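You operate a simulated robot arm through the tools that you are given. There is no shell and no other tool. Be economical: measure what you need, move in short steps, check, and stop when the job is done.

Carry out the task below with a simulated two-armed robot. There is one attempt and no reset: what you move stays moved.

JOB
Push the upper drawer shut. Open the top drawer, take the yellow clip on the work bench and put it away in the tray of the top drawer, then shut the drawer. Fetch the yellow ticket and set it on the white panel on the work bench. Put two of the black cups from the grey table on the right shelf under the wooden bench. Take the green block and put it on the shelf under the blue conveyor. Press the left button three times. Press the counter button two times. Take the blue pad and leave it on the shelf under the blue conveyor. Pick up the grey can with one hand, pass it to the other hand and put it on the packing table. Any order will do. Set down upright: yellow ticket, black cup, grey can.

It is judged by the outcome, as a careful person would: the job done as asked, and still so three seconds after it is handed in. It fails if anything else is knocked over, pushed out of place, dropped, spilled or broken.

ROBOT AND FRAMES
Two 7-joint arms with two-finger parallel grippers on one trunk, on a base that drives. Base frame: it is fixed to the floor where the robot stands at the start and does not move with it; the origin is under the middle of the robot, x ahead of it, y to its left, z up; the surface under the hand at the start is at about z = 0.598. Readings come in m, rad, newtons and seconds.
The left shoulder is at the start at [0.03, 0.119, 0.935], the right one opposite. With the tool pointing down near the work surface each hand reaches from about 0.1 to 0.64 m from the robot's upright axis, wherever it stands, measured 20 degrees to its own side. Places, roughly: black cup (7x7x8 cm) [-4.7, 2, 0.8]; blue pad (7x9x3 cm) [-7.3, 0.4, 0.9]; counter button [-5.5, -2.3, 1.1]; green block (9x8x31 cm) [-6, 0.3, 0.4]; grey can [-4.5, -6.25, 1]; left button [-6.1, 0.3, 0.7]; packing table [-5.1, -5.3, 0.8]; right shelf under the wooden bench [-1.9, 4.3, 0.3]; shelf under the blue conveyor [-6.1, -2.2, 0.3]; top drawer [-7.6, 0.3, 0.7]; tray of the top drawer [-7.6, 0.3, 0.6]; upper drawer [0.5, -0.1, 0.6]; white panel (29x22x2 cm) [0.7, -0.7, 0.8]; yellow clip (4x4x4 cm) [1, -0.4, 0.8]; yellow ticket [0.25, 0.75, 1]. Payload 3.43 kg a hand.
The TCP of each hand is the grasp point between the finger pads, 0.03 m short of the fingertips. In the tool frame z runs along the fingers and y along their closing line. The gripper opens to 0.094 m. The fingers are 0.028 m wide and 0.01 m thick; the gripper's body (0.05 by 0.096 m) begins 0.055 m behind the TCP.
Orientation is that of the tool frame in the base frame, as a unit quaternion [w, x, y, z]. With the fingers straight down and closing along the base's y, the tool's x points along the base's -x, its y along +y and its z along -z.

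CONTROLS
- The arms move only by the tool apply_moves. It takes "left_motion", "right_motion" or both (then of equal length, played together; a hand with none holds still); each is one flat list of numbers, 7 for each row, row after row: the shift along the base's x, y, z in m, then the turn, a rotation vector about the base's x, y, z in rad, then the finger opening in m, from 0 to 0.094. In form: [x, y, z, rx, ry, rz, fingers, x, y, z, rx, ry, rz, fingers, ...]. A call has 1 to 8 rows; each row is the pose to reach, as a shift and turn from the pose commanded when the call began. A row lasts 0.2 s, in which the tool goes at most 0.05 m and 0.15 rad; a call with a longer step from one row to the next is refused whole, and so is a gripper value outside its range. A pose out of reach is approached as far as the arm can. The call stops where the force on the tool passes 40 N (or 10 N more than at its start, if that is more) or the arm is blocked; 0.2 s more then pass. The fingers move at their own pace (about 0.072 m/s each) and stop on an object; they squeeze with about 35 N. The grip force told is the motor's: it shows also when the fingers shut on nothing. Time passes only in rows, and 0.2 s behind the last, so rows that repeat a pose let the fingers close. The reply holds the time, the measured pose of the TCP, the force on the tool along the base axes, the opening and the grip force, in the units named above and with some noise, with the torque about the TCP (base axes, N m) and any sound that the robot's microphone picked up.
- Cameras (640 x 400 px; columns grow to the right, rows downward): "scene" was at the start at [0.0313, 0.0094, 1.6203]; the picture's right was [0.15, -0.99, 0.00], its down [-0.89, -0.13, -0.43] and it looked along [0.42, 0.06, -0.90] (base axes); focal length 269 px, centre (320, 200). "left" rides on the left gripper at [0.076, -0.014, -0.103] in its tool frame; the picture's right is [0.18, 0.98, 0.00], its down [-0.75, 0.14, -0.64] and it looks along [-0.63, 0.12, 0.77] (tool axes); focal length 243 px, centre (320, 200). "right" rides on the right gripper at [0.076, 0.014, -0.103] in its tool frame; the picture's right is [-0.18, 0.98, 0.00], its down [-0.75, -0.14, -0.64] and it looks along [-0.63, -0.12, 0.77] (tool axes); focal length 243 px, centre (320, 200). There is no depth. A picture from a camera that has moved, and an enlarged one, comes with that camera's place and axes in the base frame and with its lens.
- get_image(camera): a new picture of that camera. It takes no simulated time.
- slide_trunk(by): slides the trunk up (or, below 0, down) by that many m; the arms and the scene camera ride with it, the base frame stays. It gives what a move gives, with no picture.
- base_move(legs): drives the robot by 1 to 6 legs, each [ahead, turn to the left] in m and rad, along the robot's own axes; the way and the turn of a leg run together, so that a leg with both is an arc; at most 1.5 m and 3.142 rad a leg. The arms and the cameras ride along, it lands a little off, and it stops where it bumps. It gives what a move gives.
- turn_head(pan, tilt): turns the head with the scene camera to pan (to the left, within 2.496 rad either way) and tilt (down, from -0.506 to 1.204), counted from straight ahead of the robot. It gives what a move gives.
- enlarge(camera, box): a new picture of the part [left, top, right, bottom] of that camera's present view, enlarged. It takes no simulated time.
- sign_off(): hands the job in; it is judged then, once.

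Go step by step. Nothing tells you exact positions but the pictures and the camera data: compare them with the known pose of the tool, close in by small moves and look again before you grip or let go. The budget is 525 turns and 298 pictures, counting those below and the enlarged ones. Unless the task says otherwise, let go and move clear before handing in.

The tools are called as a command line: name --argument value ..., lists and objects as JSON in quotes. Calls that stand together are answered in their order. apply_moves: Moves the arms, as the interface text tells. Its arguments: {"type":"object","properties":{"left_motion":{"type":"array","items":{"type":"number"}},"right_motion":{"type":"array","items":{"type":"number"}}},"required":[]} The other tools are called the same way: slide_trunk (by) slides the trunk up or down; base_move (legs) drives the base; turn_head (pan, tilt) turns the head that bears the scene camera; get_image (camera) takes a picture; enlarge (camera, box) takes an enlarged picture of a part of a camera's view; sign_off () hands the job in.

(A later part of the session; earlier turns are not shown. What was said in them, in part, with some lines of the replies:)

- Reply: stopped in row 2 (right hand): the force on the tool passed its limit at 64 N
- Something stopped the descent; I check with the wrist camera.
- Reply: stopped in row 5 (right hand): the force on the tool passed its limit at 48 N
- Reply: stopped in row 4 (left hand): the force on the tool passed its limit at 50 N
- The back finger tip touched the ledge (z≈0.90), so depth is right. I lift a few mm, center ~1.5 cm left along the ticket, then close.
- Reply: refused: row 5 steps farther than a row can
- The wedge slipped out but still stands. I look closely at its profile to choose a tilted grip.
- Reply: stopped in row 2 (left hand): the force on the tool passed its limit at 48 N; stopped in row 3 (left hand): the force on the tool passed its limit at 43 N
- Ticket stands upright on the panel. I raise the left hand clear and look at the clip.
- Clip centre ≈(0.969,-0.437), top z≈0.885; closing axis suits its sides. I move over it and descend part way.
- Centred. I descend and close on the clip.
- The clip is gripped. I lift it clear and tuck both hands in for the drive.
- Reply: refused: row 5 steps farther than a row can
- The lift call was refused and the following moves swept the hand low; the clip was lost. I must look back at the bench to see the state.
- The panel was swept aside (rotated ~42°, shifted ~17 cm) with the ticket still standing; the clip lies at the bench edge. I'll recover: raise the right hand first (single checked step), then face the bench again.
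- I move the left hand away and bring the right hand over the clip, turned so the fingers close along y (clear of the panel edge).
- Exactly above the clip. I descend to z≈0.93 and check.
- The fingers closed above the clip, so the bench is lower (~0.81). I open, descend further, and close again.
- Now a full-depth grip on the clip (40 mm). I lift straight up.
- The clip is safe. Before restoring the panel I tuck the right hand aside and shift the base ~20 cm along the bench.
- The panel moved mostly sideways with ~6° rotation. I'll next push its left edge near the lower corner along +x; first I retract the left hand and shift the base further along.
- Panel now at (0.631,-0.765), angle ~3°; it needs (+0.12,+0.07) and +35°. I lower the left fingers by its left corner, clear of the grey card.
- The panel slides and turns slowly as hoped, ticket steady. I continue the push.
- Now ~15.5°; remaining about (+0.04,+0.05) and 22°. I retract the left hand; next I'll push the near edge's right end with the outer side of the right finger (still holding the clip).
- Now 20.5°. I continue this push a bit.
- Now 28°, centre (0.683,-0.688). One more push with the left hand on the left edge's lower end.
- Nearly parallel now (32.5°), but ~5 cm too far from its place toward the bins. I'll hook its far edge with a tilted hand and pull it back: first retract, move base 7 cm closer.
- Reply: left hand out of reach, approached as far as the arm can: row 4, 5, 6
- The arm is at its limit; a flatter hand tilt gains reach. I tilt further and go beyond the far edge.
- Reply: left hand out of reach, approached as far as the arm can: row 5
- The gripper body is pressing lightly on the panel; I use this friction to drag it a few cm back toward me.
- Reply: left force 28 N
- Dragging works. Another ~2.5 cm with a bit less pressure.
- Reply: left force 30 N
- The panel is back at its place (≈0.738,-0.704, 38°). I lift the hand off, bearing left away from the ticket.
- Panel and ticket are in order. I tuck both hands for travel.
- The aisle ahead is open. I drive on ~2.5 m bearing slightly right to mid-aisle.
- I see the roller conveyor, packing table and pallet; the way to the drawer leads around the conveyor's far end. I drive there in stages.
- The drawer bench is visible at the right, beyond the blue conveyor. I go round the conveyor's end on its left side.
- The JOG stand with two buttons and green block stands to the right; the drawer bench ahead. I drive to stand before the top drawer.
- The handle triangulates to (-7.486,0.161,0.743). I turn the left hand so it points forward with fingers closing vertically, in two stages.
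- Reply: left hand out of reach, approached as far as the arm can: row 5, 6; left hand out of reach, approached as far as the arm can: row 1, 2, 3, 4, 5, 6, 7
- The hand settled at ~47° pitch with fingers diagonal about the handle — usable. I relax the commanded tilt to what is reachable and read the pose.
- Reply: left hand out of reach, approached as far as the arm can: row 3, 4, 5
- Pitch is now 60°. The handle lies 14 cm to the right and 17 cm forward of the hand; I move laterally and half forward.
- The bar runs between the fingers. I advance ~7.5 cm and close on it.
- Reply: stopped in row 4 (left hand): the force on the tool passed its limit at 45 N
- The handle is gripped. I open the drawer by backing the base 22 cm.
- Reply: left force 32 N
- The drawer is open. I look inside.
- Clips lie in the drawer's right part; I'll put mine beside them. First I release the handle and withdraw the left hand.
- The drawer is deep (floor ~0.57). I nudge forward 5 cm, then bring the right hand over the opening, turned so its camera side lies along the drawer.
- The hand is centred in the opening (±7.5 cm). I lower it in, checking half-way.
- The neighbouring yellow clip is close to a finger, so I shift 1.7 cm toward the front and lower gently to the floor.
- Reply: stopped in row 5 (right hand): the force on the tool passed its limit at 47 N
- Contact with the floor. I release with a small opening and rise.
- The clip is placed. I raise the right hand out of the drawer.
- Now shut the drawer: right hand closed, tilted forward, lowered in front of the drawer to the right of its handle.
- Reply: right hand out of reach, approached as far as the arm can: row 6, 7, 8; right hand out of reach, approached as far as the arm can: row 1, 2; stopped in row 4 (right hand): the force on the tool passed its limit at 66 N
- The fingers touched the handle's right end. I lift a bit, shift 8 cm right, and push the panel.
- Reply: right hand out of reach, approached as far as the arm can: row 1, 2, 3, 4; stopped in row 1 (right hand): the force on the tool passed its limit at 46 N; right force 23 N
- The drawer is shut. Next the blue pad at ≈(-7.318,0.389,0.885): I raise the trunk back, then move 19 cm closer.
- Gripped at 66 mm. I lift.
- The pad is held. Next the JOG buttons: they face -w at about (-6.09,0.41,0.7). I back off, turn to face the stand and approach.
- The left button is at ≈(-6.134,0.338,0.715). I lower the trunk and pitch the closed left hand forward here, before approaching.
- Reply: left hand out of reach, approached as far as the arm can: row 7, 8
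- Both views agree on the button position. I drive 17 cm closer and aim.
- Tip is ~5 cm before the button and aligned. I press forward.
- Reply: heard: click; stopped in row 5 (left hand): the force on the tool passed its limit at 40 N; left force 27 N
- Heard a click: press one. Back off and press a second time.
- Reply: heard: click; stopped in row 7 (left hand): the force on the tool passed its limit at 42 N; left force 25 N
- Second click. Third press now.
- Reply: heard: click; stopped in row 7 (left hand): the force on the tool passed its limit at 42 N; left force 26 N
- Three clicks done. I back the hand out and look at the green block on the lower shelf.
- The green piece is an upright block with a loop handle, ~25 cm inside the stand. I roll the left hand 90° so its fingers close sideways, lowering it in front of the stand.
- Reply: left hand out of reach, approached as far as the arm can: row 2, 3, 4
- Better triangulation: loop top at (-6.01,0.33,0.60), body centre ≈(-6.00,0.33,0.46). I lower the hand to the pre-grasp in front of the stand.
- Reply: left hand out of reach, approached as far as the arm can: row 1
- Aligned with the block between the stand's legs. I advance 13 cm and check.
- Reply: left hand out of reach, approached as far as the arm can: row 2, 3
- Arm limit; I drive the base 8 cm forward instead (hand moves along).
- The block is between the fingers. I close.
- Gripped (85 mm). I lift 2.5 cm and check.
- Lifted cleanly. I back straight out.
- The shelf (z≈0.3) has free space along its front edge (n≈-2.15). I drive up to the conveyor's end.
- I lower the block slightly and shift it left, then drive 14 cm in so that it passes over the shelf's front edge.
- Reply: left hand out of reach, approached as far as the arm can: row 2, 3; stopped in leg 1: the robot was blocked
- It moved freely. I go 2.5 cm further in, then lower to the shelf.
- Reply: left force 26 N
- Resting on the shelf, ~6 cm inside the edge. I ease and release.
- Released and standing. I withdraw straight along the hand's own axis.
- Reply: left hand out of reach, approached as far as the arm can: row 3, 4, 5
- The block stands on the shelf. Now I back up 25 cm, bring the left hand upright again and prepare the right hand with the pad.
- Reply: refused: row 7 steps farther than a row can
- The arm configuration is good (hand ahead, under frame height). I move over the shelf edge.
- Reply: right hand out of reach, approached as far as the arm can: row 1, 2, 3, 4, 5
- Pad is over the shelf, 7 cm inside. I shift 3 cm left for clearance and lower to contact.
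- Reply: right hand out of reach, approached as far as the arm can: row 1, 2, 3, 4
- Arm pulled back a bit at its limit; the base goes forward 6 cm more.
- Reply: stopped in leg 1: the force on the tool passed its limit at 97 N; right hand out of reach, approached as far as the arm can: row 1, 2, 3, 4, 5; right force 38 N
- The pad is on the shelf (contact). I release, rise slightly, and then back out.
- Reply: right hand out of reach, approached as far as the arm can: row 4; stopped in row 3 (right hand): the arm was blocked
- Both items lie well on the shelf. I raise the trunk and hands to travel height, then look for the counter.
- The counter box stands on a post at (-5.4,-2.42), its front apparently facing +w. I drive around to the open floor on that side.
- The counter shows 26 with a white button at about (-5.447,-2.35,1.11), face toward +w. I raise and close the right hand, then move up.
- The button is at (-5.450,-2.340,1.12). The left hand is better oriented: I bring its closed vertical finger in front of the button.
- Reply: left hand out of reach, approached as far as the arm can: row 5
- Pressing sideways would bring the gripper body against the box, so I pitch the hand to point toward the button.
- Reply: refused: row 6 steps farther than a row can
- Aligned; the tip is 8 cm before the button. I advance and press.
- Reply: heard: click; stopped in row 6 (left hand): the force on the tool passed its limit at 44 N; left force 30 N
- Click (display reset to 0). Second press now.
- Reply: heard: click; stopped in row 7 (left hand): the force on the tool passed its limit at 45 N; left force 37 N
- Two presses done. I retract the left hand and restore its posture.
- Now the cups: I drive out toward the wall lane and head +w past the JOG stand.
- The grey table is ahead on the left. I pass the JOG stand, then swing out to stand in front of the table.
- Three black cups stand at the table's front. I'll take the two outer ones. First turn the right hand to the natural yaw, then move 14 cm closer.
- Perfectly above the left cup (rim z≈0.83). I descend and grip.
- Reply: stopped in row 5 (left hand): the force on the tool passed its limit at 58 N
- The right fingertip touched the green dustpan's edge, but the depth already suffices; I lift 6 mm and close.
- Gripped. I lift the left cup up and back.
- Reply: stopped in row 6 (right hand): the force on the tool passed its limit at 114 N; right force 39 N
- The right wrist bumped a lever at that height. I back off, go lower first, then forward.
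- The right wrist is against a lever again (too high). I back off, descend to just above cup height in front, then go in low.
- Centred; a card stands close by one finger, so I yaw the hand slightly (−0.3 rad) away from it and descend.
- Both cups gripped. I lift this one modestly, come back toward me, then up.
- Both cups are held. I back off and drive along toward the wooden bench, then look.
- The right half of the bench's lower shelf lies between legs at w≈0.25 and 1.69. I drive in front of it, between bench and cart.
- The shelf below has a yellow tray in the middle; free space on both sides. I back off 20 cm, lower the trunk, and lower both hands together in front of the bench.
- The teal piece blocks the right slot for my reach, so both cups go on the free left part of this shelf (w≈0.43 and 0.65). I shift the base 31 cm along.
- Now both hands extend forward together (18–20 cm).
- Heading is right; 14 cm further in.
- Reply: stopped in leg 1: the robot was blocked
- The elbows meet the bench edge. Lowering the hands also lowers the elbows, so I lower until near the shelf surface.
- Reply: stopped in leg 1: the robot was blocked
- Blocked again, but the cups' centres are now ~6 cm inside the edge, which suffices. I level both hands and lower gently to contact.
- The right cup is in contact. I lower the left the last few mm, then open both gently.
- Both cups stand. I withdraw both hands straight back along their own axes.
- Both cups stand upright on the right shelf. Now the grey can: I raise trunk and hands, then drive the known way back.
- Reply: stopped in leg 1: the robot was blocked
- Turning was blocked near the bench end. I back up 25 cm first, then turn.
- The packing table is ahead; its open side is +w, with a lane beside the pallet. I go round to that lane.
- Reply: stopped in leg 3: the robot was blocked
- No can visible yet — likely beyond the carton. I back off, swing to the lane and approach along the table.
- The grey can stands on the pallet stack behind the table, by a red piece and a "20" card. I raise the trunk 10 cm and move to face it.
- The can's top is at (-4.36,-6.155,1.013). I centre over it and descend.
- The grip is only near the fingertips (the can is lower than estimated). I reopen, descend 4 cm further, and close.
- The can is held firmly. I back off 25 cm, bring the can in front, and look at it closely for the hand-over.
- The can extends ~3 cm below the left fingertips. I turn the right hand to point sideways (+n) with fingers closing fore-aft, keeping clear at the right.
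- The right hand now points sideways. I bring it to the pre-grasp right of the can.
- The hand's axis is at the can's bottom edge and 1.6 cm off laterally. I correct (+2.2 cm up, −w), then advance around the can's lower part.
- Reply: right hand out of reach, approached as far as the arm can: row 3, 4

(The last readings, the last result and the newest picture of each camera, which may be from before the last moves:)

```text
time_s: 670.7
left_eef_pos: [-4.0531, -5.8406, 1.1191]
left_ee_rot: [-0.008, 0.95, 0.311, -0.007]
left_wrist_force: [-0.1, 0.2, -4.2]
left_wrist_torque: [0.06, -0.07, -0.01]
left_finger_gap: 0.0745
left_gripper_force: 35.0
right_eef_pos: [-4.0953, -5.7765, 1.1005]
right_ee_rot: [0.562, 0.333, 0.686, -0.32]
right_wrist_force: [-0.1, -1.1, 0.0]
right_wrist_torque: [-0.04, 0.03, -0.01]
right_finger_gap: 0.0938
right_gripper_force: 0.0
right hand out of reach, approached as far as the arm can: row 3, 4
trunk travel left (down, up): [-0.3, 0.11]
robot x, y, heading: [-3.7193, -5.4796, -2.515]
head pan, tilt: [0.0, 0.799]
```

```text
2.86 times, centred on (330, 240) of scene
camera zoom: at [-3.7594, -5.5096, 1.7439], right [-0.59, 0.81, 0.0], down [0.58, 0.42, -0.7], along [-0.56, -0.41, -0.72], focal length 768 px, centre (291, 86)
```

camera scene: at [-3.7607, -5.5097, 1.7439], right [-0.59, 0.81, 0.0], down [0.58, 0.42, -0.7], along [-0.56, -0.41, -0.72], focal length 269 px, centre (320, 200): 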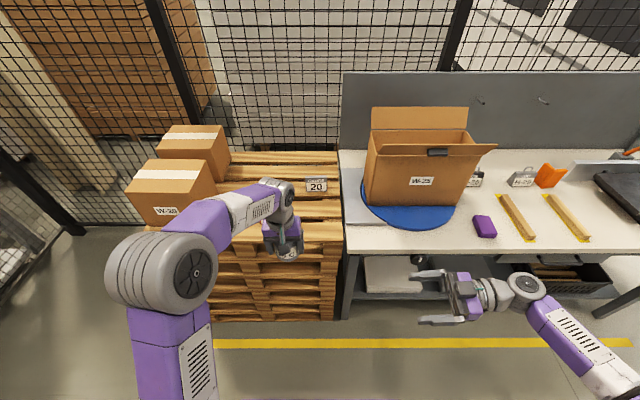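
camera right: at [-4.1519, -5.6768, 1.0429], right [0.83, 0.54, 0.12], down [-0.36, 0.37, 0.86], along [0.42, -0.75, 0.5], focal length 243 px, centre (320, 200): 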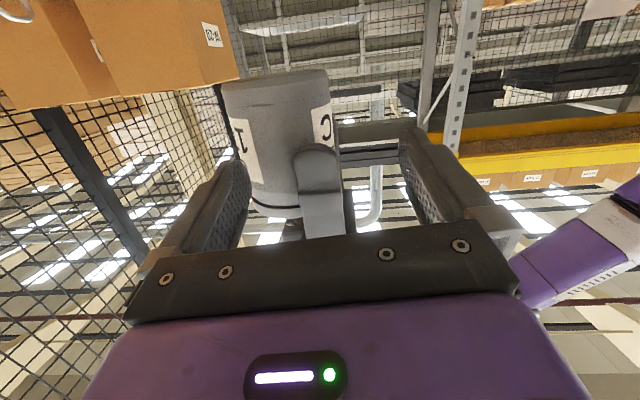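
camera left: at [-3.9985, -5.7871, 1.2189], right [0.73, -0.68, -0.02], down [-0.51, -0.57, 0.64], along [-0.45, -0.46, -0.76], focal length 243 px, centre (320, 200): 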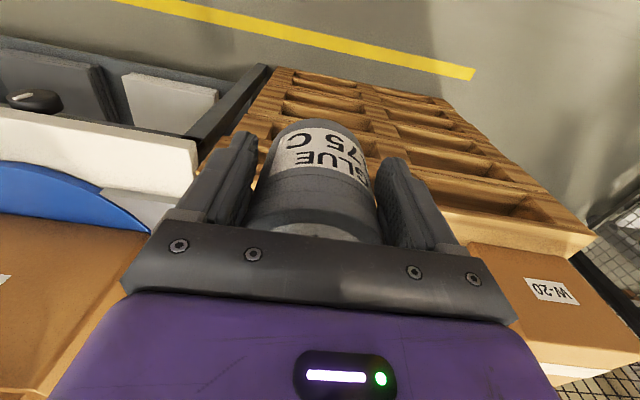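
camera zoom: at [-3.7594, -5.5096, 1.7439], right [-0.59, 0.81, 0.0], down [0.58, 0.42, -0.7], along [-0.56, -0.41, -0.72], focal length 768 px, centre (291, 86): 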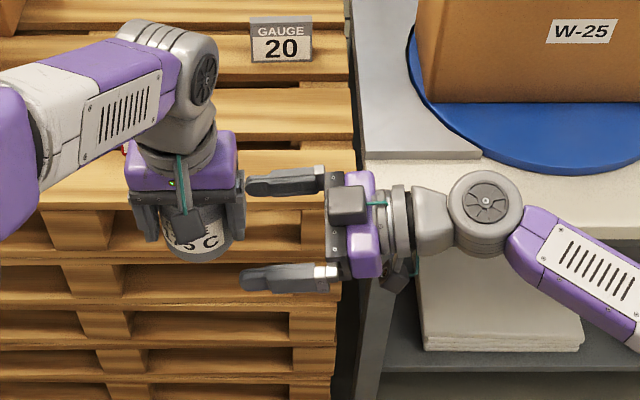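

The right arm is at its limit, so I move the left hand with the can into the right gripper: 6.3 cm right, 2.2 cm nearer me, 1.2 cm up.

apply_moves --left_motion '[0.018, 0.013, 0.012, 0, 0, 0, 0.03, 0.008, 0.027, 0.012, 0, 0, 0, 0.03, -0.003, 0.042, 0.012, 0, 0, 0, 0.03, -0.012, 0.055, 0.012, 0, 0, 0, 0.03, -0.0185, 0.064, 0.012, 0, 0, 0, 0.03]'

get_image --camera "right"

enlarge --camera "scene" --box '[230, 170, 430, 310]'

```text
time_s: 671.9
left_eef_pos: [-4.0711, -5.7769, 1.1292]
left_ee_rot: [-0.008, 0.95, 0.311, -0.008]
left_wrist_force: [0.5, 0.2, -3.8]
left_wrist_torque: [0.08, -0.11, 0.0]
left_finger_gap: 0.0743
left_gripper_force: 35.0
right_eef_pos: [-4.0968, -5.7759, 1.1007]
right_ee_rot: [0.562, 0.333, 0.686, -0.321]
right_wrist_force: [-0.3, -0.5, -0.2]
right_wrist_torque: [0.02, -0.01, -0.04]
right_finger_gap: 0.0939
right_gripper_force: 0.0
trunk travel left (down, up): [-0.3, 0.11]
robot x, y, heading: [-3.7195, -5.4814, -2.515]
head pan, tilt: [0.0, 0.799]
```

```text
40 pictures are left
camera right: at [-4.1525, -5.6765, 1.0428], right [0.83, 0.54, 0.12], down [-0.36, 0.37, 0.86], along [0.42, -0.75, 0.5], focal length 243 px, centre (320, 200)
```

right: 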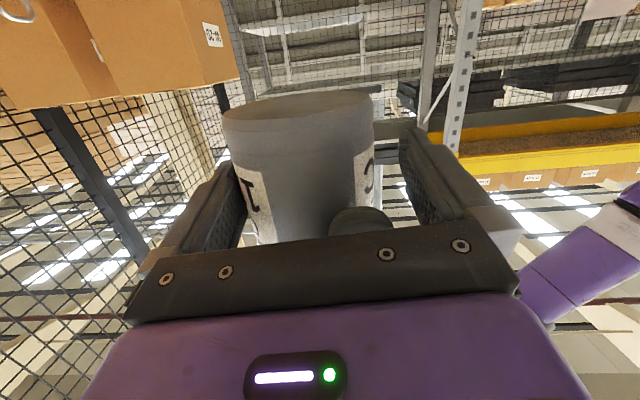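

```text
2.86 times, centred on (330, 240) of scene
camera zoom: at [-3.7599, -5.5094, 1.7439], right [-0.59, 0.81, 0.0], down [0.58, 0.42, -0.7], along [-0.56, -0.41, -0.72], focal length 768 px, centre (291, 86)
```

zoom: 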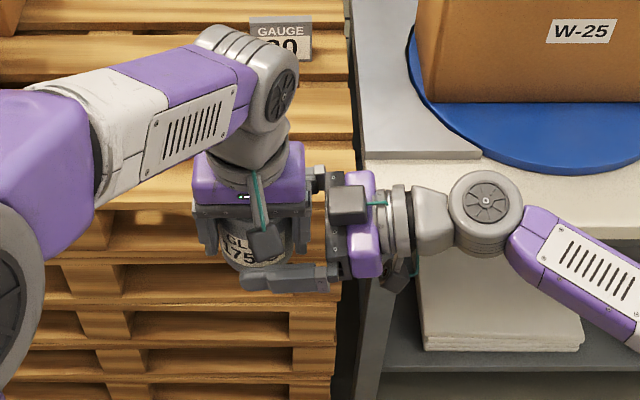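

apply_moves --left_motion '[0.004, 0.003, 0, 0, 0, 0, 0.03, 0.0075, 0.0052, 0, 0, 0, 0, 0.03]'

apply_moves --right_motion '[0, 0, 0, 0, 0, 0, 0.085, 0, 0, 0, 0, 0, 0, 0.075, 0, 0, 0, 0, 0, 0, 0.06, 0, 0, 0, 0, 0, 0, 0.04, 0, 0, 0, 0, 0, 0, 0.03]'

get_image --camera "right"

```text
time_s: 672.5
left_eef_pos: [-4.0641, -5.7729, 1.129]
left_ee_rot: [-0.008, 0.95, 0.311, -0.008]
left_wrist_force: [-0.6, 0.4, -4.4]
left_wrist_torque: [0.1, -0.07, 0.02]
left_finger_gap: 0.0749
left_gripper_force: 35.0
right_eef_pos: [-4.0967, -5.7759, 1.1015]
right_ee_rot: [0.562, 0.333, 0.686, -0.321]
right_wrist_force: [-0.4, -0.7, -0.5]
right_wrist_torque: [0.0, -0.02, 0.01]
right_finger_gap: 0.0942
right_gripper_force: 0.0
trunk travel left (down, up): [-0.3, 0.11]
robot x, y, heading: [-3.72, -5.479, -2.511]
head pan, tilt: [0.0, 0.799]
```

```text
time_s: 673.7
left_eef_pos: [-4.0659, -5.7743, 1.1306]
left_ee_rot: [-0.009, 0.95, 0.313, -0.01]
left_wrist_force: [-15.8, -10.3, -6.5]
left_wrist_torque: [-0.37, 0.08, 1.38]
left_finger_gap: 0.0744
left_gripper_force: 35.2
right_eef_pos: [-4.0951, -5.7764, 1.1011]
right_ee_rot: [0.562, 0.333, 0.686, -0.32]
right_wrist_force: [16.1, 10.0, 3.7]
right_wrist_torque: [0.17, 0.21, -1.12]
right_finger_gap: 0.0791
right_gripper_force: 34.9
trunk travel left (down, up): [-0.3, 0.11]
robot x, y, heading: [-3.7245, -5.4803, -2.514]
head pan, tilt: [0.0, 0.799]
```

```text
38 pictures are left
camera right: at [-4.1515, -5.6767, 1.0429], right [0.83, 0.55, 0.12], down [-0.36, 0.37, 0.86], along [0.43, -0.75, 0.5], focal length 243 px, centre (320, 200)
```

right: 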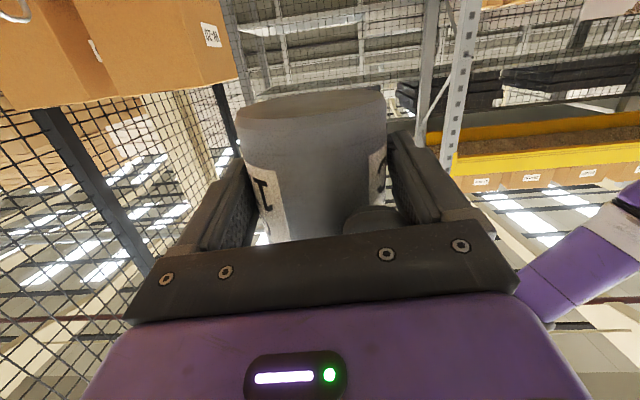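

The right finger is pinching the left fingertip slightly. I reopen, raise the left hand 1.5 cm with the can, and close again.

apply_moves --right_motion '[0, 0, 0, 0, 0, 0, 0.085, 0, 0, 0, 0, 0, 0, 0.094, 0, 0, 0, 0, 0, 0, 0.094]'

apply_moves --left_motion '[0.0, 0.0, 0.006, 0, 0, 0, 0.03, 0.0, 0.0, 0.012, 0, 0, 0, 0.03, 0, 0, 0.017, 0, 0, 0, 0.03]'

apply_moves --right_motion '[0, 0, 0, 0, 0, 0, 0.085, 0, 0, 0, 0, 0, 0, 0.075, 0, 0, 0, 0, 0, 0, 0.06, 0, 0, 0, 0, 0, 0, 0.04, 0, 0, 0, 0, 0, 0, 0.03]'

get_image --camera "right"

```text
time_s: 674.5
left_eef_pos: [-4.0644, -5.772, 1.129]
left_ee_rot: [-0.01, 0.95, 0.311, -0.007]
left_wrist_force: [0.8, 0.7, -4.2]
left_wrist_torque: [0.08, -0.07, 0.01]
left_finger_gap: 0.0741
left_gripper_force: 35.1
right_eef_pos: [-4.0963, -5.7763, 1.1024]
right_ee_rot: [0.562, 0.333, 0.686, -0.321]
right_wrist_force: [-0.3, 0.6, -0.3]
right_wrist_torque: [-0.01, -0.02, -0.02]
right_finger_gap: 0.0941
right_gripper_force: 0.0
trunk travel left (down, up): [-0.3, 0.11]
robot x, y, heading: [-3.7209, -5.4837, -2.514]
head pan, tilt: [0.0, 0.799]
```

```text
time_s: 675.3
left_eef_pos: [-4.0639, -5.7724, 1.1458]
left_ee_rot: [-0.008, 0.951, 0.31, -0.006]
left_wrist_force: [-0.9, 0.2, -4.0]
left_wrist_torque: [0.04, -0.08, 0.03]
left_finger_gap: 0.0745
left_gripper_force: 35.3
right_eef_pos: [-4.0969, -5.7768, 1.1006]
right_ee_rot: [0.562, 0.333, 0.686, -0.321]
right_wrist_force: [0.6, 0.8, -0.1]
right_wrist_torque: [0.01, 0.03, -0.01]
right_finger_gap: 0.0936
right_gripper_force: 0.0
trunk travel left (down, up): [-0.3, 0.11]
robot x, y, heading: [-3.7202, -5.4805, -2.519]
head pan, tilt: [0.0, 0.799]
```

```text
time_s: 676.5
left_eef_pos: [-4.0643, -5.7726, 1.1463]
left_ee_rot: [-0.008, 0.95, 0.311, -0.008]
left_wrist_force: [-6.1, -4.3, -3.2]
left_wrist_torque: [-0.01, 0.46, 0.17]
left_finger_gap: 0.0741
left_gripper_force: 35.3
right_eef_pos: [-4.0965, -5.7762, 1.1004]
right_ee_rot: [0.562, 0.333, 0.686, -0.32]
right_wrist_force: [7.5, 4.8, 0.1]
right_wrist_torque: [-0.15, -0.27, -0.1]
right_finger_gap: 0.0767
right_gripper_force: 35.1
trunk travel left (down, up): [-0.3, 0.11]
robot x, y, heading: [-3.7198, -5.4775, -2.515]
head pan, tilt: [0.0, 0.799]
```

```text
37 pictures are left
camera right: at [-4.152, -5.6766, 1.0426], right [0.83, 0.55, 0.12], down [-0.36, 0.37, 0.86], along [0.42, -0.75, 0.5], focal length 243 px, centre (320, 200)
```

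right: 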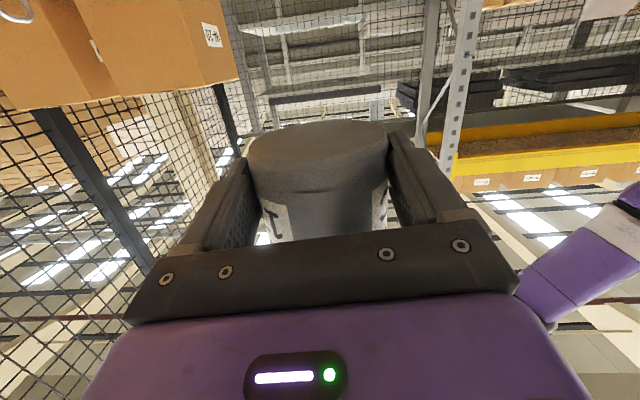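

Now the right hand holds the can itself. I open the left hand and lift it away.

apply_moves --left_motion '[0, 0, 0, 0, 0, 0, 0.078, 0, 0, 0, 0, 0, 0, 0.085, 0, 0, 0, 0, 0, 0, 0.09, 0, 0, 0.015, 0, 0, 0, 0.09]'

get_image --camera "right"

```text
time_s: 677.5
left_eef_pos: [-4.0645, -5.7723, 1.1605]
left_ee_rot: [-0.01, 0.95, 0.311, -0.007]
left_wrist_force: [0.1, -0.1, 0.2]
left_wrist_torque: [0.01, 0.0, 0.02]
left_finger_gap: 0.09
left_gripper_force: 0.1
right_eef_pos: [-4.0949, -5.7767, 1.1001]
right_ee_rot: [0.562, 0.332, 0.686, -0.32]
right_wrist_force: [-0.4, 0.1, -0.3]
right_wrist_torque: [0.07, 0.06, -0.02]
right_finger_gap: 0.0746
right_gripper_force: 35.1
trunk travel left (down, up): [-0.3, 0.11]
robot x, y, heading: [-3.7181, -5.4811, -2.519]
head pan, tilt: [0.0, 0.799]
```

```text
36 pictures are left
camera right: at [-4.1518, -5.6769, 1.0433], right [0.83, 0.55, 0.12], down [-0.36, 0.37, 0.86], along [0.42, -0.75, 0.5], focal length 243 px, centre (320, 200)
```

right: 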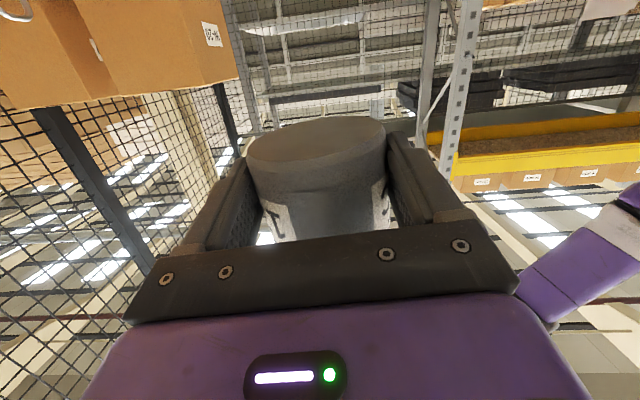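

apply_moves --left_motion '[0, 0, 0.02, 0, 0, 0, 0.09, 0, 0, 0.05, 0, 0, 0, 0.09, 0, 0, 0.09, 0, 0, 0, 0.09, 0, 0, 0.12, 0, 0, 0, 0.09]'

enlarge --camera "scene" --box '[230, 150, 430, 310]'

```text
time_s: 678.5
left_eef_pos: [-4.0644, -5.7719, 1.2805]
left_ee_rot: [-0.008, 0.95, 0.311, -0.006]
left_wrist_force: [-0.2, 0.0, 0.0]
left_wrist_torque: [0.01, 0.03, 0.02]
left_finger_gap: 0.09
left_gripper_force: 0.2
right_eef_pos: [-4.0978, -5.7766, 1.1011]
right_ee_rot: [0.562, 0.333, 0.686, -0.32]
right_wrist_force: [0.1, 1.1, 0.4]
right_wrist_torque: [0.05, 0.07, 0.0]
right_finger_gap: 0.0748
right_gripper_force: 34.8
trunk travel left (down, up): [-0.3, 0.11]
robot x, y, heading: [-3.7228, -5.4778, -2.517]
head pan, tilt: [0.0, 0.799]
```

```text
2.50 times, centred on (330, 230) of scene
camera zoom: at [-3.7596, -5.5095, 1.7439], right [-0.59, 0.81, 0.0], down [0.58, 0.42, -0.7], along [-0.56, -0.41, -0.72], focal length 672 px, centre (295, 125)
```

zoom: 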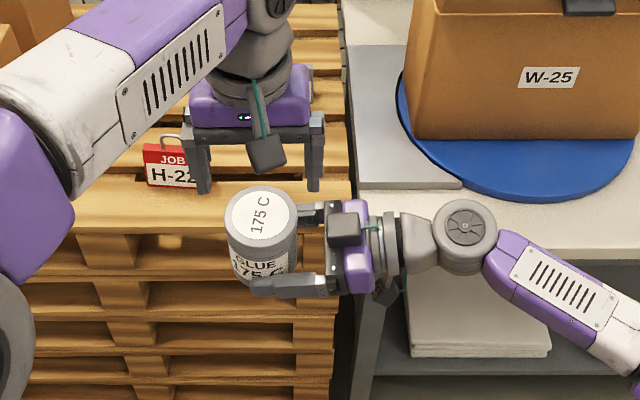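

The hand-over worked; the right hand holds the can upright. To set it down at the table's front edge I first yaw the right hand to point forward (−w), keeping the can vertical.

apply_moves --right_motion '[-0.01, 0.015, 0.01, 0, 0, -0.145, 0.03, -0.02, 0.03, 0.02, 0, 0, -0.29, 0.03, -0.03, 0.045, 0.02, 0, 0, -0.435, 0.03, -0.04, 0.06, 0.02, 0, 0, -0.58, 0.03, -0.05, 0.075, 0.02, 0, 0, -0.725, 0.03, -0.06, 0.09, 0.02, 0, 0, -0.87, 0.03, -0.07, 0.105, 0.02, 0, 0, -1.015, 0.03, -0.087, 0.122, 0.02, 0, 0, -1.16, 0.03]'

apply_moves --right_motion '[0, 0, 0, 0, 0, -0.14, 0.03, 0, 0, 0, 0, 0, -0.28, 0.03, 0, 0, 0, 0, 0, -0.41, 0.03]'

get_image --camera "scene"

```text
time_s: 680.3
left_eef_pos: [-4.0646, -5.7702, 1.2808]
left_ee_rot: [-0.009, 0.95, 0.311, -0.007]
left_wrist_force: [0.1, 0.4, 0.2]
left_wrist_torque: [0.02, 0.02, 0.05]
left_finger_gap: 0.0901
left_gripper_force: 0.1
right_eef_pos: [-4.186, -5.6525, 1.1199]
right_ee_rot: [0.294, 0.655, 0.391, -0.576]
right_wrist_force: [0.2, 0.6, -3.8]
right_wrist_torque: [0.06, 0.01, 0.02]
right_finger_gap: 0.0747
right_gripper_force: 35.0
trunk travel left (down, up): [-0.3, 0.11]
robot x, y, heading: [-3.7166, -5.4782, -2.517]
head pan, tilt: [0.0, 0.799]
```

```text
time_s: 681.1
left_eef_pos: [-4.065, -5.7727, 1.2799]
left_ee_rot: [-0.009, 0.951, 0.31, -0.007]
left_wrist_force: [-0.2, -0.2, 0.5]
left_wrist_torque: [-0.02, -0.02, 0.03]
left_finger_gap: 0.09
left_gripper_force: 0.0
right_eef_pos: [-4.1846, -5.6531, 1.1201]
right_ee_rot: [0.17, 0.722, 0.25, -0.623]
right_wrist_force: [-0.4, 0.4, -3.6]
right_wrist_torque: [0.02, -0.07, 0.0]
right_finger_gap: 0.0746
right_gripper_force: 35.2
trunk travel left (down, up): [-0.3, 0.11]
robot x, y, heading: [-3.7193, -5.478, -2.517]
head pan, tilt: [0.0, 0.799]
```

```text
34 pictures are left
camera scene: at [-3.7608, -5.5098, 1.7438], right [-0.59, 0.81, 0.0], down [0.58, 0.42, -0.7], along [-0.56, -0.41, -0.72], focal length 269 px, centre (320, 200)
```

scene: 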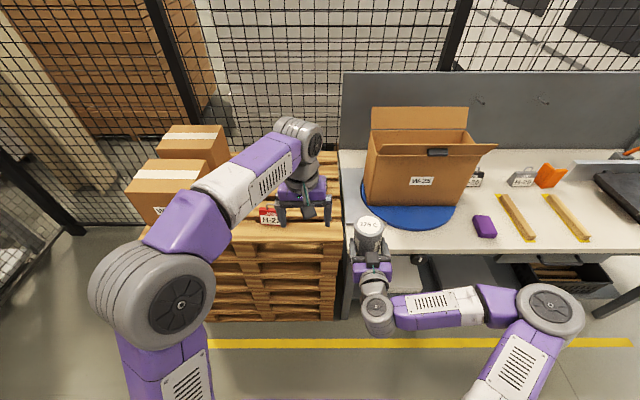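

The can is vertical in the forward-pointing right hand. I shift the base 48 cm along the table.

base_move --legs '[[0, -1.57], [0.48, 0], [0, 1.57]]'

turn_head --pan -0.1 --tilt 0.9

get_image --camera "scene"

```text
time_s: 691.5
left_eef_pos: [-4.3411, -5.409, 1.2811]
left_ee_rot: [-0.009, 0.945, 0.326, -0.007]
left_wrist_force: [0.4, -0.4, -0.1]
left_wrist_torque: [-0.01, 0.01, -0.04]
left_finger_gap: 0.09
left_gripper_force: 0.1
right_eef_pos: [-4.4653, -5.2942, 1.1209]
right_ee_rot: [0.181, 0.717, 0.263, -0.62]
right_wrist_force: [0.4, -0.8, -4.0]
right_wrist_torque: [0.07, -0.09, 0.02]
right_finger_gap: 0.0749
right_gripper_force: 35.6
trunk travel left (down, up): [-0.3, 0.11]
robot x, y, heading: [-4.0041, -5.1051, -2.479]
head pan, tilt: [0.0, 0.799]
```

```text
time_s: 692.2
left_eef_pos: [-4.3409, -5.4092, 1.2816]
left_ee_rot: [-0.008, 0.945, 0.327, -0.007]
left_wrist_force: [-0.5, -0.6, 0.0]
left_wrist_torque: [-0.01, 0.02, 0.02]
left_finger_gap: 0.0901
left_gripper_force: 0.1
right_eef_pos: [-4.4651, -5.2936, 1.12]
right_ee_rot: [0.181, 0.717, 0.263, -0.62]
right_wrist_force: [0.6, -0.8, -4.3]
right_wrist_torque: [0.02, -0.05, 0.02]
right_finger_gap: 0.0749
right_gripper_force: 34.9
trunk travel left (down, up): [-0.3, 0.11]
robot x, y, heading: [-4.0054, -5.1038, -2.483]
head pan, tilt: [-0.099, 0.901]
```

```text
33 pictures are left
camera scene: at [-4.0453, -5.1265, 1.736], right [-0.53, 0.85, 0.0], down [0.66, 0.42, -0.62], along [-0.53, -0.33, -0.78], focal length 269 px, centre (320, 200)
```

scene: 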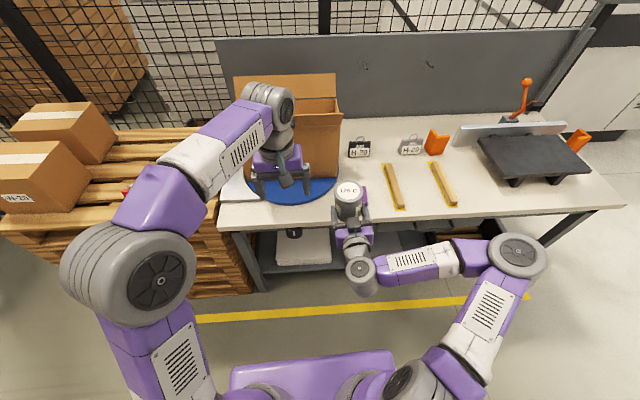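

I lower the trunk by 20 cm, bring the can to just above table height in front of the edge, and check.

slide_trunk --by -0.2

apply_moves --right_motion '[0, 0, -0.02, 0, 0, 0, 0.03, 0, 0, -0.04, 0, 0, 0, 0.03, 0, 0, -0.055, 0, 0, 0, 0.03]' --left_motion '[0.02, 0.01, 0, 0, 0, 0, 0.09, 0.04, 0.02, 0, 0, 0, 0, 0.09, 0.06, 0.03, 0, 0, 0, 0, 0.09]'

get_image --camera "scene"

get_image --camera "right"

```text
time_s: 694.4
left_eef_pos: [-4.3401, -5.4093, 1.0814]
left_ee_rot: [-0.008, 0.945, 0.328, -0.008]
left_wrist_force: [0.3, -0.7, -0.4]
left_wrist_torque: [0.02, 0.02, 0.0]
left_finger_gap: 0.0902
left_gripper_force: 0.1
right_eef_pos: [-4.4655, -5.2939, 0.9211]
right_ee_rot: [0.181, 0.717, 0.262, -0.621]
right_wrist_force: [-0.8, 0.1, -4.3]
right_wrist_torque: [0.05, -0.05, -0.01]
right_finger_gap: 0.0746
right_gripper_force: 34.8
trunk travel left (down, up): [-0.1, 0.31]
robot x, y, heading: [-4.0033, -5.1047, -2.478]
head pan, tilt: [-0.099, 0.901]
```

```text
time_s: 695.1
left_eef_pos: [-4.2802, -5.379, 1.0824]
left_ee_rot: [-0.008, 0.945, 0.327, -0.008]
left_wrist_force: [-0.5, 0.1, 0.2]
left_wrist_torque: [0.0, -0.01, -0.02]
left_finger_gap: 0.0898
left_gripper_force: 0.1
right_eef_pos: [-4.4655, -5.2933, 0.8665]
right_ee_rot: [0.182, 0.716, 0.263, -0.62]
right_wrist_force: [1.1, 0.4, -3.1]
right_wrist_torque: [0.06, -0.07, 0.01]
right_finger_gap: 0.0744
right_gripper_force: 35.1
trunk travel left (down, up): [-0.1, 0.31]
robot x, y, heading: [-4.0121, -5.1058, -2.477]
head pan, tilt: [-0.099, 0.901]
```

```text
32 pictures are left
camera scene: at [-4.0448, -5.1262, 1.536], right [-0.53, 0.85, 0.0], down [0.66, 0.42, -0.62], along [-0.53, -0.33, -0.78], focal length 269 px, centre (320, 200)
```

scene: 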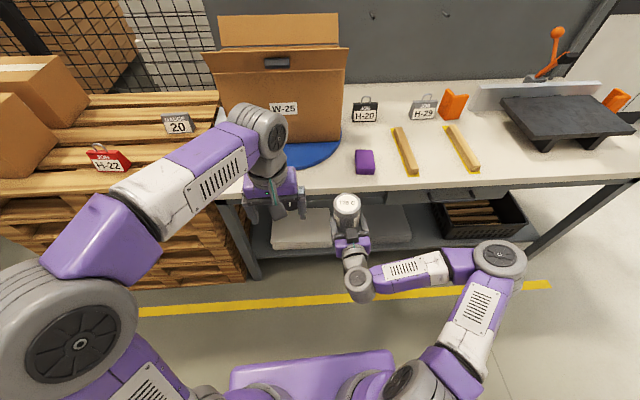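

```text
31 pictures are left
camera right: at [-4.3686, -5.2326, 0.8077], right [0.57, -0.81, 0.12], down [0.36, 0.38, 0.86], along [-0.74, -0.45, 0.5], focal length 243 px, centre (320, 200)
```

right: 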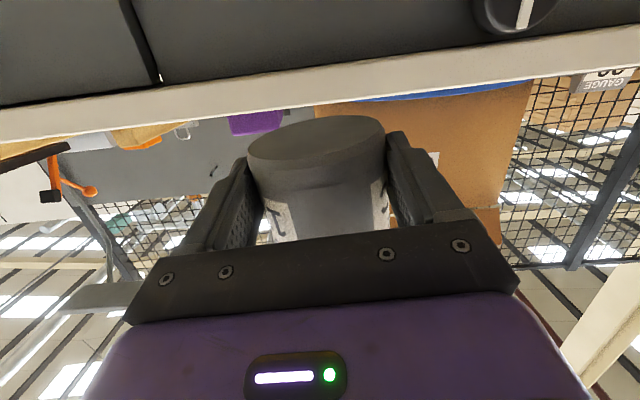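

The table top is at z≈0.855 — level with the can's bottom. I raise 2.2 cm, then go forward with base and arm.

apply_moves --right_motion '[0, 0, 0.012, 0, 0, 0, 0.03, 0, 0, 0.022, 0, 0, 0, 0.03]' --left_motion '[0.03, 0.015, 0.03, 0, 0, 0, 0.09, 0.06, 0.03, 0.05, 0, 0, 0, 0.09]'

base_move --legs '[[0.12, -0.03]]'

get_image --camera "right"

get_image --camera "scene"

```text
time_s: 695.8
left_eef_pos: [-4.2232, -5.3471, 1.1324]
left_ee_rot: [-0.009, 0.945, 0.327, -0.007]
left_wrist_force: [0.3, 0.6, -0.4]
left_wrist_torque: [0.0, 0.0, 0.02]
left_finger_gap: 0.0898
left_gripper_force: 0.2
right_eef_pos: [-4.4652, -5.2942, 0.8876]
right_ee_rot: [0.183, 0.716, 0.264, -0.62]
right_wrist_force: [-0.1, 0.6, -3.4]
right_wrist_torque: [0.07, -0.06, 0.0]
right_finger_gap: 0.0749
right_gripper_force: 34.9
trunk travel left (down, up): [-0.1, 0.31]
robot x, y, heading: [-4.0037, -5.1034, -2.483]
head pan, tilt: [-0.099, 0.901]
```

```text
time_s: 697.0
left_eef_pos: [-4.3285, -5.4165, 1.1323]
left_ee_rot: [-0.009, 0.949, 0.314, -0.006]
left_wrist_force: [-0.6, -1.0, -0.9]
left_wrist_torque: [0.02, -0.05, 0.01]
left_finger_gap: 0.09
left_gripper_force: 0.0
right_eef_pos: [-4.5676, -5.3557, 0.8862]
right_ee_rot: [0.174, 0.72, 0.254, -0.623]
right_wrist_force: [-0.7, -0.9, -4.1]
right_wrist_torque: [0.06, -0.05, -0.01]
right_finger_gap: 0.0747
right_gripper_force: 35.2
trunk travel left (down, up): [-0.1, 0.31]
robot x, y, heading: [-4.1019, -5.175, -2.509]
head pan, tilt: [-0.099, 0.901]
```

```text
30 pictures are left
camera right: at [-4.4681, -5.2967, 0.8292], right [0.55, -0.83, 0.12], down [0.36, 0.36, 0.86], along [-0.75, -0.43, 0.5], focal length 243 px, centre (320, 200)
```

right: 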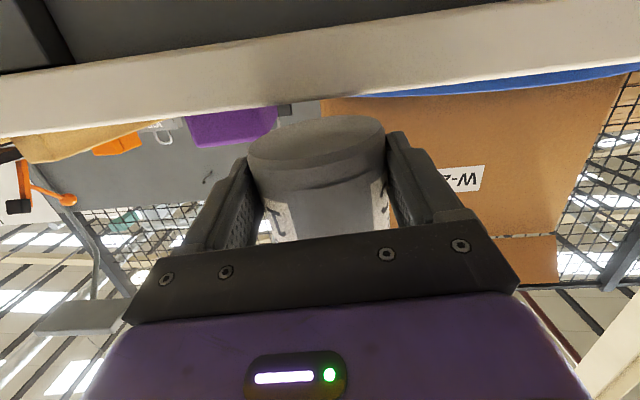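

```text
29 pictures are left
camera scene: at [-4.1436, -5.1992, 1.5359], right [-0.51, 0.86, 0.0], down [0.67, 0.4, -0.62], along [-0.53, -0.32, -0.78], focal length 269 px, centre (320, 200)
```

scene: 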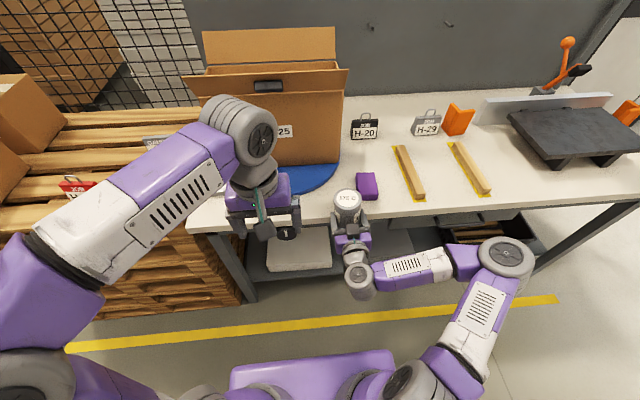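

The purple item is near the path, so I shift 4.5 cm to the left, then advance 8.5 cm over the table edge.

apply_moves --right_motion '[0.013, -0.0185, 0.002, 0, 0, 0, 0.03, 0.026, -0.037, 0.002, 0, 0, 0, 0.03, 0.003, -0.054, 0.002, 0, 0, 0, 0.03, -0.02, -0.07, 0.002, 0, 0, 0, 0.03, -0.044, -0.087, 0.002, 0, 0, 0, 0.03]'

get_image --camera "right"

enlarge --camera "scene" --box '[230, 120, 430, 280]'

```text
time_s: 698.2
left_eef_pos: [-4.3269, -5.4145, 1.132]
left_ee_rot: [-0.008, 0.949, 0.316, -0.006]
left_wrist_force: [-0.2, 0.4, 0.7]
left_wrist_torque: [0.0, 0.02, 0.0]
left_finger_gap: 0.0898
left_gripper_force: 0.1
right_eef_pos: [-4.6204, -5.4164, 0.8899]
right_ee_rot: [0.174, 0.72, 0.254, -0.623]
right_wrist_force: [-0.1, 0.5, -3.6]
right_wrist_torque: [0.04, -0.07, 0.01]
right_finger_gap: 0.0746
right_gripper_force: 35.2
right hand out of reach, approached as far as the arm can: row 2, 3, 4, 5
trunk travel left (down, up): [-0.1, 0.31]
robot x, y, heading: [-4.1005, -5.1789, -2.508]
head pan, tilt: [-0.099, 0.901]
```

```text
28 pictures are left
camera right: at [-4.5212, -5.3575, 0.8314], right [0.55, -0.82, 0.12], down [0.36, 0.36, 0.86], along [-0.75, -0.43, 0.5], focal length 243 px, centre (320, 200)
```

right: 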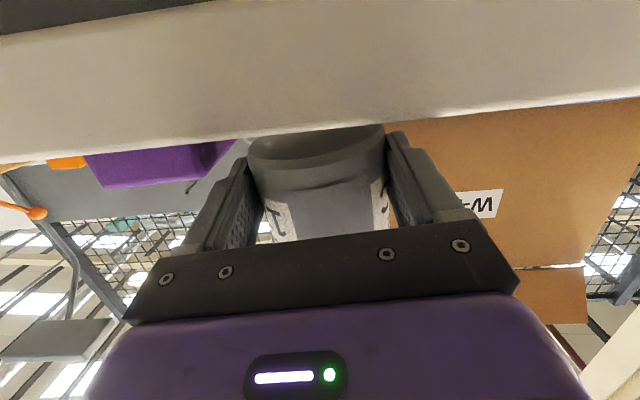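

```text
2.50 times, centred on (330, 200) of scene
camera zoom: at [-4.1428, -5.1986, 1.536], right [-0.51, 0.86, 0.0], down [0.67, 0.4, -0.62], along [-0.53, -0.32, -0.78], focal length 672 px, centre (295, 200)
```

zoom: 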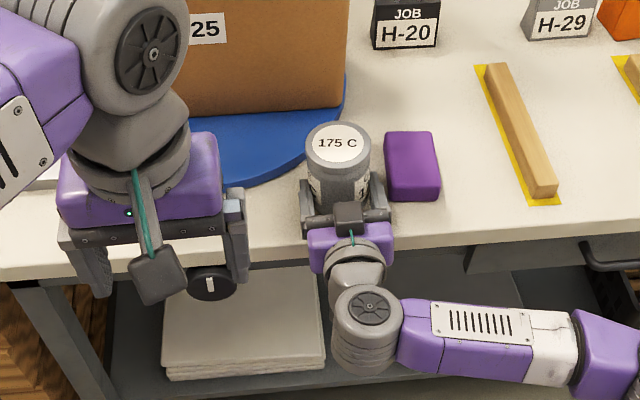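

The can is over the table, but the right finger is too near the purple item. I turn the base slightly left (~3.5 cm at the hand).

base_move --legs '[[0, 0.05]]'

enlarge --camera "scene" --box '[230, 120, 430, 280]'

```text
time_s: 699.0
left_eef_pos: [-4.3141, -5.4274, 1.132]
left_ee_rot: [-0.008, 0.941, 0.338, -0.007]
left_wrist_force: [0.7, 0.8, -0.2]
left_wrist_torque: [-0.01, 0.01, 0.01]
left_finger_gap: 0.0901
left_gripper_force: 0.0
right_eef_pos: [-4.6064, -5.4409, 0.8902]
right_ee_rot: [0.189, 0.713, 0.271, -0.618]
right_wrist_force: [-0.5, -0.7, -4.7]
right_wrist_torque: [0.08, -0.03, -0.02]
right_finger_gap: 0.0749
right_gripper_force: 34.6
trunk travel left (down, up): [-0.1, 0.31]
robot x, y, heading: [-4.1008, -5.1766, -2.457]
head pan, tilt: [-0.099, 0.901]
```

```text
2.50 times, centred on (330, 200) of scene
camera zoom: at [-4.1411, -5.2009, 1.536], right [-0.55, 0.83, 0.0], down [0.65, 0.43, -0.62], along [-0.52, -0.34, -0.78], focal length 672 px, centre (295, 200)
```

zoom: 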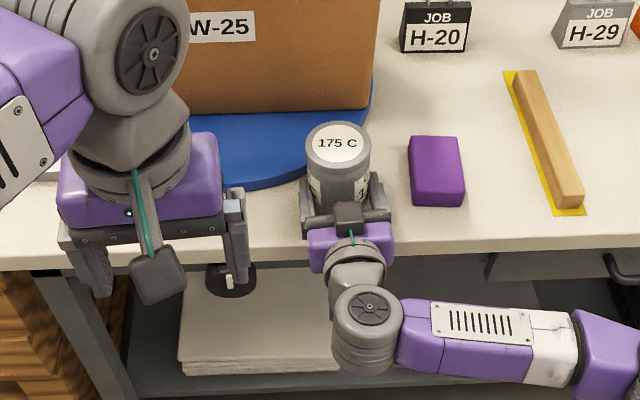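

Gap is fine now. I lower gently until contact.

apply_moves --right_motion '[0, 0, -0.006, 0, 0, 0, 0.03, 0, 0, -0.011, 0, 0, 0, 0.03, 0, 0, -0.015, 0, 0, 0, 0.03, 0, 0, -0.019, 0, 0, 0, 0.03, 0, 0, -0.022, 0, 0, 0, 0.03, 0, 0, -0.025, 0, 0, 0, 0.03]'

get_image --camera "right"

```text
time_s: 700.4
left_eef_pos: [-4.3122, -5.425, 1.1328]
left_ee_rot: [-0.008, 0.941, 0.338, -0.008]
left_wrist_force: [-0.3, -1.0, 0.0]
left_wrist_torque: [0.03, -0.04, 0.02]
left_finger_gap: 0.0899
left_gripper_force: 0.2
right_eef_pos: [-4.6066, -5.4391, 0.8712]
right_ee_rot: [0.192, 0.709, 0.268, -0.623]
right_wrist_force: [-3.0, 2.5, 29.4]
right_wrist_torque: [-1.02, -0.44, 0.06]
right_finger_gap: 0.076
right_gripper_force: 34.7
trunk travel left (down, up): [-0.1, 0.31]
robot x, y, heading: [-4.1007, -5.1779, -2.452]
head pan, tilt: [-0.099, 0.901]
```

```text
25 pictures are left
camera right: at [-4.5115, -5.3769, 0.8111], right [0.6, -0.79, 0.12], down [0.35, 0.39, 0.85], along [-0.72, -0.46, 0.52], focal length 243 px, centre (320, 200)
```

right: 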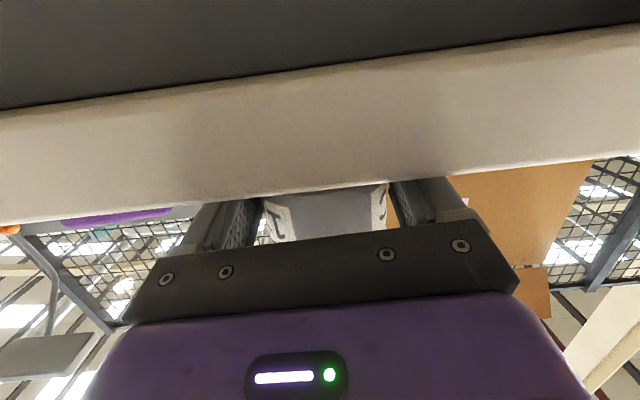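

Contact on the table. I loosen the grip in fine steps so the can settles, then open.

apply_moves --right_motion '[0, 0, 0.001, 0, 0, 0, 0.074, 0, 0, 0.001, 0, 0, 0, 0.075, 0, 0, 0.001, 0, 0, 0, 0.0755, 0, 0, 0.001, 0, 0, 0, 0.076, 0, 0, 0.001, 0, 0, 0, 0.0765, 0, 0, 0.001, 0, 0, 0, 0.077, 0, 0, 0.001, 0, 0, 0, 0.079, 0, 0, 0.001, 0, 0, 0, 0.084]'

enlarge --camera "scene" --box '[230, 120, 430, 280]'

```text
time_s: 702.2
left_eef_pos: [-4.3126, -5.4245, 1.1323]
left_ee_rot: [-0.009, 0.941, 0.338, -0.008]
left_wrist_force: [-0.5, 0.1, -0.6]
left_wrist_torque: [0.03, 0.0, 0.03]
left_finger_gap: 0.09
left_gripper_force: 0.0
right_eef_pos: [-4.6077, -5.4376, 0.8715]
right_ee_rot: [0.192, 0.709, 0.269, -0.623]
right_wrist_force: [-3.7, 5.7, 27.3]
right_wrist_torque: [-1.18, -0.06, -0.29]
right_finger_gap: 0.0789
right_gripper_force: 0.1
trunk travel left (down, up): [-0.1, 0.31]
robot x, y, heading: [-4.1005, -5.1748, -2.453]
head pan, tilt: [-0.099, 0.901]
```

```text
2.50 times, centred on (330, 200) of scene
camera zoom: at [-4.1391, -5.198, 1.5362], right [-0.55, 0.83, 0.0], down [0.65, 0.43, -0.62], along [-0.52, -0.34, -0.78], focal length 672 px, centre (295, 200)
```

zoom: 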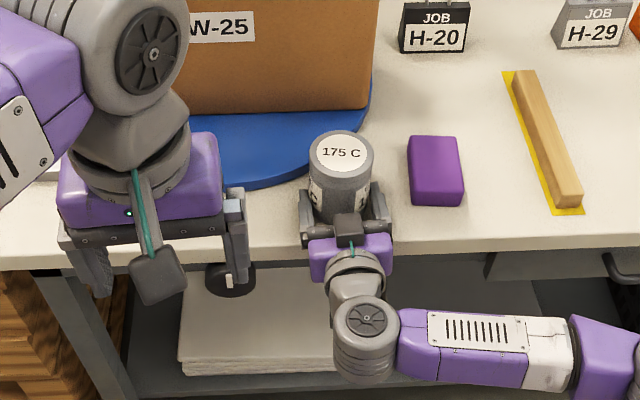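

apply_moves --right_motion '[0, 0, 0.004, 0, 0, 0, 0.086, 0, 0, 0.006, 0, 0, 0, 0.092, 0, 0, 0.006, 0, 0, 0, 0.094]'

enlarge --camera "scene" --box '[260, 140, 400, 260]'

```text
time_s: 703.0
left_eef_pos: [-4.3143, -5.4244, 1.1326]
left_ee_rot: [-0.008, 0.941, 0.338, -0.008]
left_wrist_force: [0.0, 0.5, -0.1]
left_wrist_torque: [-0.02, 0.01, 0.0]
left_finger_gap: 0.0906
left_gripper_force: 0.1
right_eef_pos: [-4.6065, -5.4385, 0.8716]
right_ee_rot: [0.189, 0.713, 0.272, -0.618]
right_wrist_force: [-4.9, 7.1, 11.8]
right_wrist_torque: [-0.47, 0.01, -0.23]
right_finger_gap: 0.0884
right_gripper_force: 0.2
trunk travel left (down, up): [-0.1, 0.31]
robot x, y, heading: [-4.1018, -5.1778, -2.458]
head pan, tilt: [-0.099, 0.901]
```

```text
3.33 times, centred on (330, 200) of scene
camera zoom: at [-4.1407, -5.1988, 1.536], right [-0.55, 0.83, 0.0], down [0.65, 0.43, -0.62], along [-0.52, -0.34, -0.78], focal length 896 px, centre (287, 200)
```

zoom: 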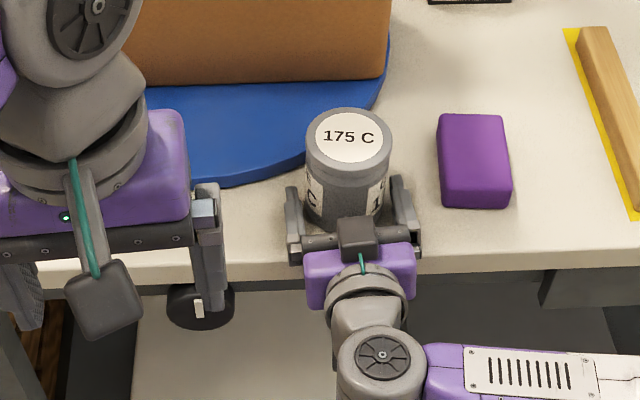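

The can stands on the table. I raise 3 mm more, open fully, then withdraw straight back.

apply_moves --right_motion '[0, 0, 0.003, 0, 0, 0, 0.094, 0, 0, 0.004, 0, 0, 0, 0.094, 0, 0, 0.004, 0, 0, 0, 0.094]'

apply_moves --right_motion '[0.008, 0.006, 0, 0, 0, 0, 0.094, 0.018, 0.014, 0, 0, 0, 0, 0.094, 0.03, 0.0235, 0, 0, 0, 0, 0.094, 0.045, 0.035, 0, 0, 0, 0, 0.094, 0.06, 0.047, 0.0, 0, 0, 0, 0.094, 0.08, 0.062, 0.0, 0, 0, 0, 0.094]'

enlarge --camera "scene" --box '[260, 140, 400, 260]'

```text
time_s: 703.8
left_eef_pos: [-4.314, -5.4254, 1.1322]
left_ee_rot: [-0.008, 0.941, 0.337, -0.008]
left_wrist_force: [-0.5, -0.6, 0.4]
left_wrist_torque: [0.0, 0.03, 0.04]
left_finger_gap: 0.0901
left_gripper_force: 0.1
right_eef_pos: [-4.6073, -5.4403, 0.8754]
right_ee_rot: [0.189, 0.713, 0.272, -0.618]
right_wrist_force: [0.2, 0.7, 0.3]
right_wrist_torque: [-0.02, -0.02, 0.0]
right_finger_gap: 0.094
right_gripper_force: 0.0
trunk travel left (down, up): [-0.1, 0.31]
robot x, y, heading: [-4.1035, -5.1785, -2.461]
head pan, tilt: [-0.099, 0.901]
```

```text
time_s: 705.2
left_eef_pos: [-4.3147, -5.4257, 1.1312]
left_ee_rot: [-0.008, 0.941, 0.338, -0.008]
left_wrist_force: [-1.0, -0.5, 0.0]
left_wrist_torque: [0.03, -0.03, 0.02]
left_finger_gap: 0.0903
left_gripper_force: 0.0
right_eef_pos: [-4.5277, -5.38, 0.8754]
right_ee_rot: [0.188, 0.713, 0.27, -0.619]
right_wrist_force: [-0.3, -0.6, 0.2]
right_wrist_torque: [-0.03, 0.0, 0.05]
right_finger_gap: 0.0938
right_gripper_force: 0.1
trunk travel left (down, up): [-0.1, 0.31]
robot x, y, heading: [-4.1032, -5.1818, -2.454]
head pan, tilt: [-0.099, 0.901]
```

```text
3.33 times, centred on (330, 200) of scene
camera zoom: at [-4.1409, -5.2002, 1.536], right [-0.55, 0.83, 0.0], down [0.65, 0.43, -0.62], along [-0.52, -0.34, -0.78], focal length 896 px, centre (287, 200)
```

zoom: 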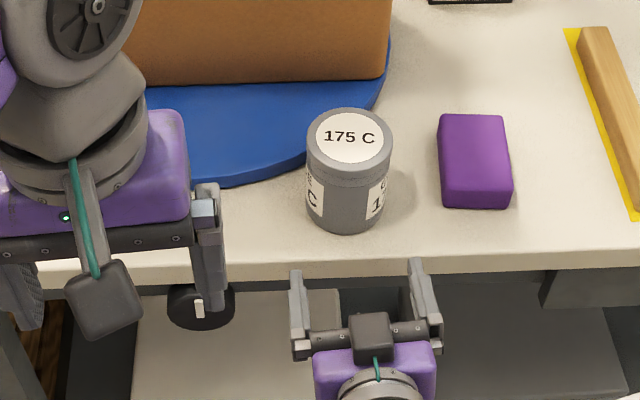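

The can stands upright on the packing table. I back the robot clear and take a last look.

base_move --legs '[[-0.3, 0]]'

get_image --camera "scene"

```text
time_s: 707.2
left_eef_pos: [-4.0835, -5.2371, 1.1328]
left_ee_rot: [-0.009, 0.941, 0.339, -0.007]
left_wrist_force: [-0.1, -0.3, 0.3]
left_wrist_torque: [0.0, -0.03, 0.02]
left_finger_gap: 0.0899
left_gripper_force: 0.1
right_eef_pos: [-4.2967, -5.1935, 0.8759]
right_ee_rot: [0.19, 0.712, 0.271, -0.619]
right_wrist_force: [-0.2, 0.9, -0.4]
right_wrist_torque: [0.0, -0.02, -0.01]
right_finger_gap: 0.0941
right_gripper_force: 0.0
trunk travel left (down, up): [-0.1, 0.31]
robot x, y, heading: [-3.871, -4.9893, -2.454]
head pan, tilt: [-0.099, 0.901]
```

```text
21 pictures are left
camera scene: at [-3.9102, -5.0117, 1.5361], right [-0.55, 0.83, 0.0], down [0.65, 0.43, -0.62], along [-0.52, -0.34, -0.78], focal length 269 px, centre (320, 200)
```

scene: 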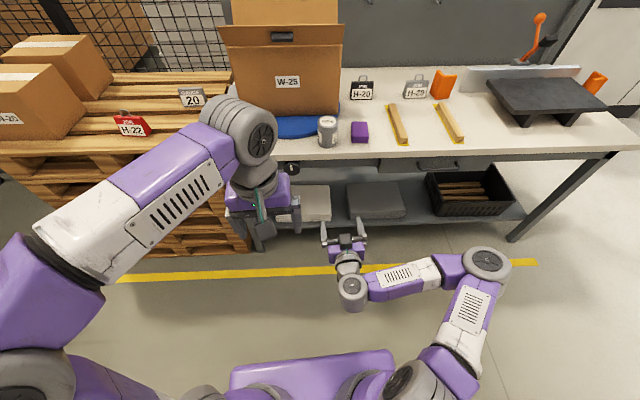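

All parts of the job are carried out and the hands are clear, so I hand it in.

sign_off

```text
The job is handed in.
```

I carried out every item on the list and handed the job in, but two handling errors could count against it.

- **White panel:** on the first try I swept it aside with the hand that held the clip. I pushed and dragged it back to within a few centimetres of its place. The yellow ticket stayed upright on it throughout.
- **Knocks along the way:** an arm bumped a duct lever above the grey table, the end of the blue conveyor and the wooden bench edge. The base also bumped the near end of the packing table. One fingertip touched the green dustpan. I saw nothing displaced or fallen at any of these.

| Task | Result |
|---|---|
| Upper drawer | Shut |
| Yellow clip | In the top drawer's tray, and that drawer is shut |
| Yellow ticket | Upright on the white panel |
| Two black cups | Upright on the right shelf under the wooden bench, left of the yellow tray |
| Green block and blue pad | On the shelf under the blue conveyor |
| Left button | Pressed three times, a click heard each time |
| Counter button | Pressed twice, a click heard each time; the display went from 26 to 0 |
| Grey can | Passed from the left hand to the right, now upright on the packing table, about 2 cm from the front edge |
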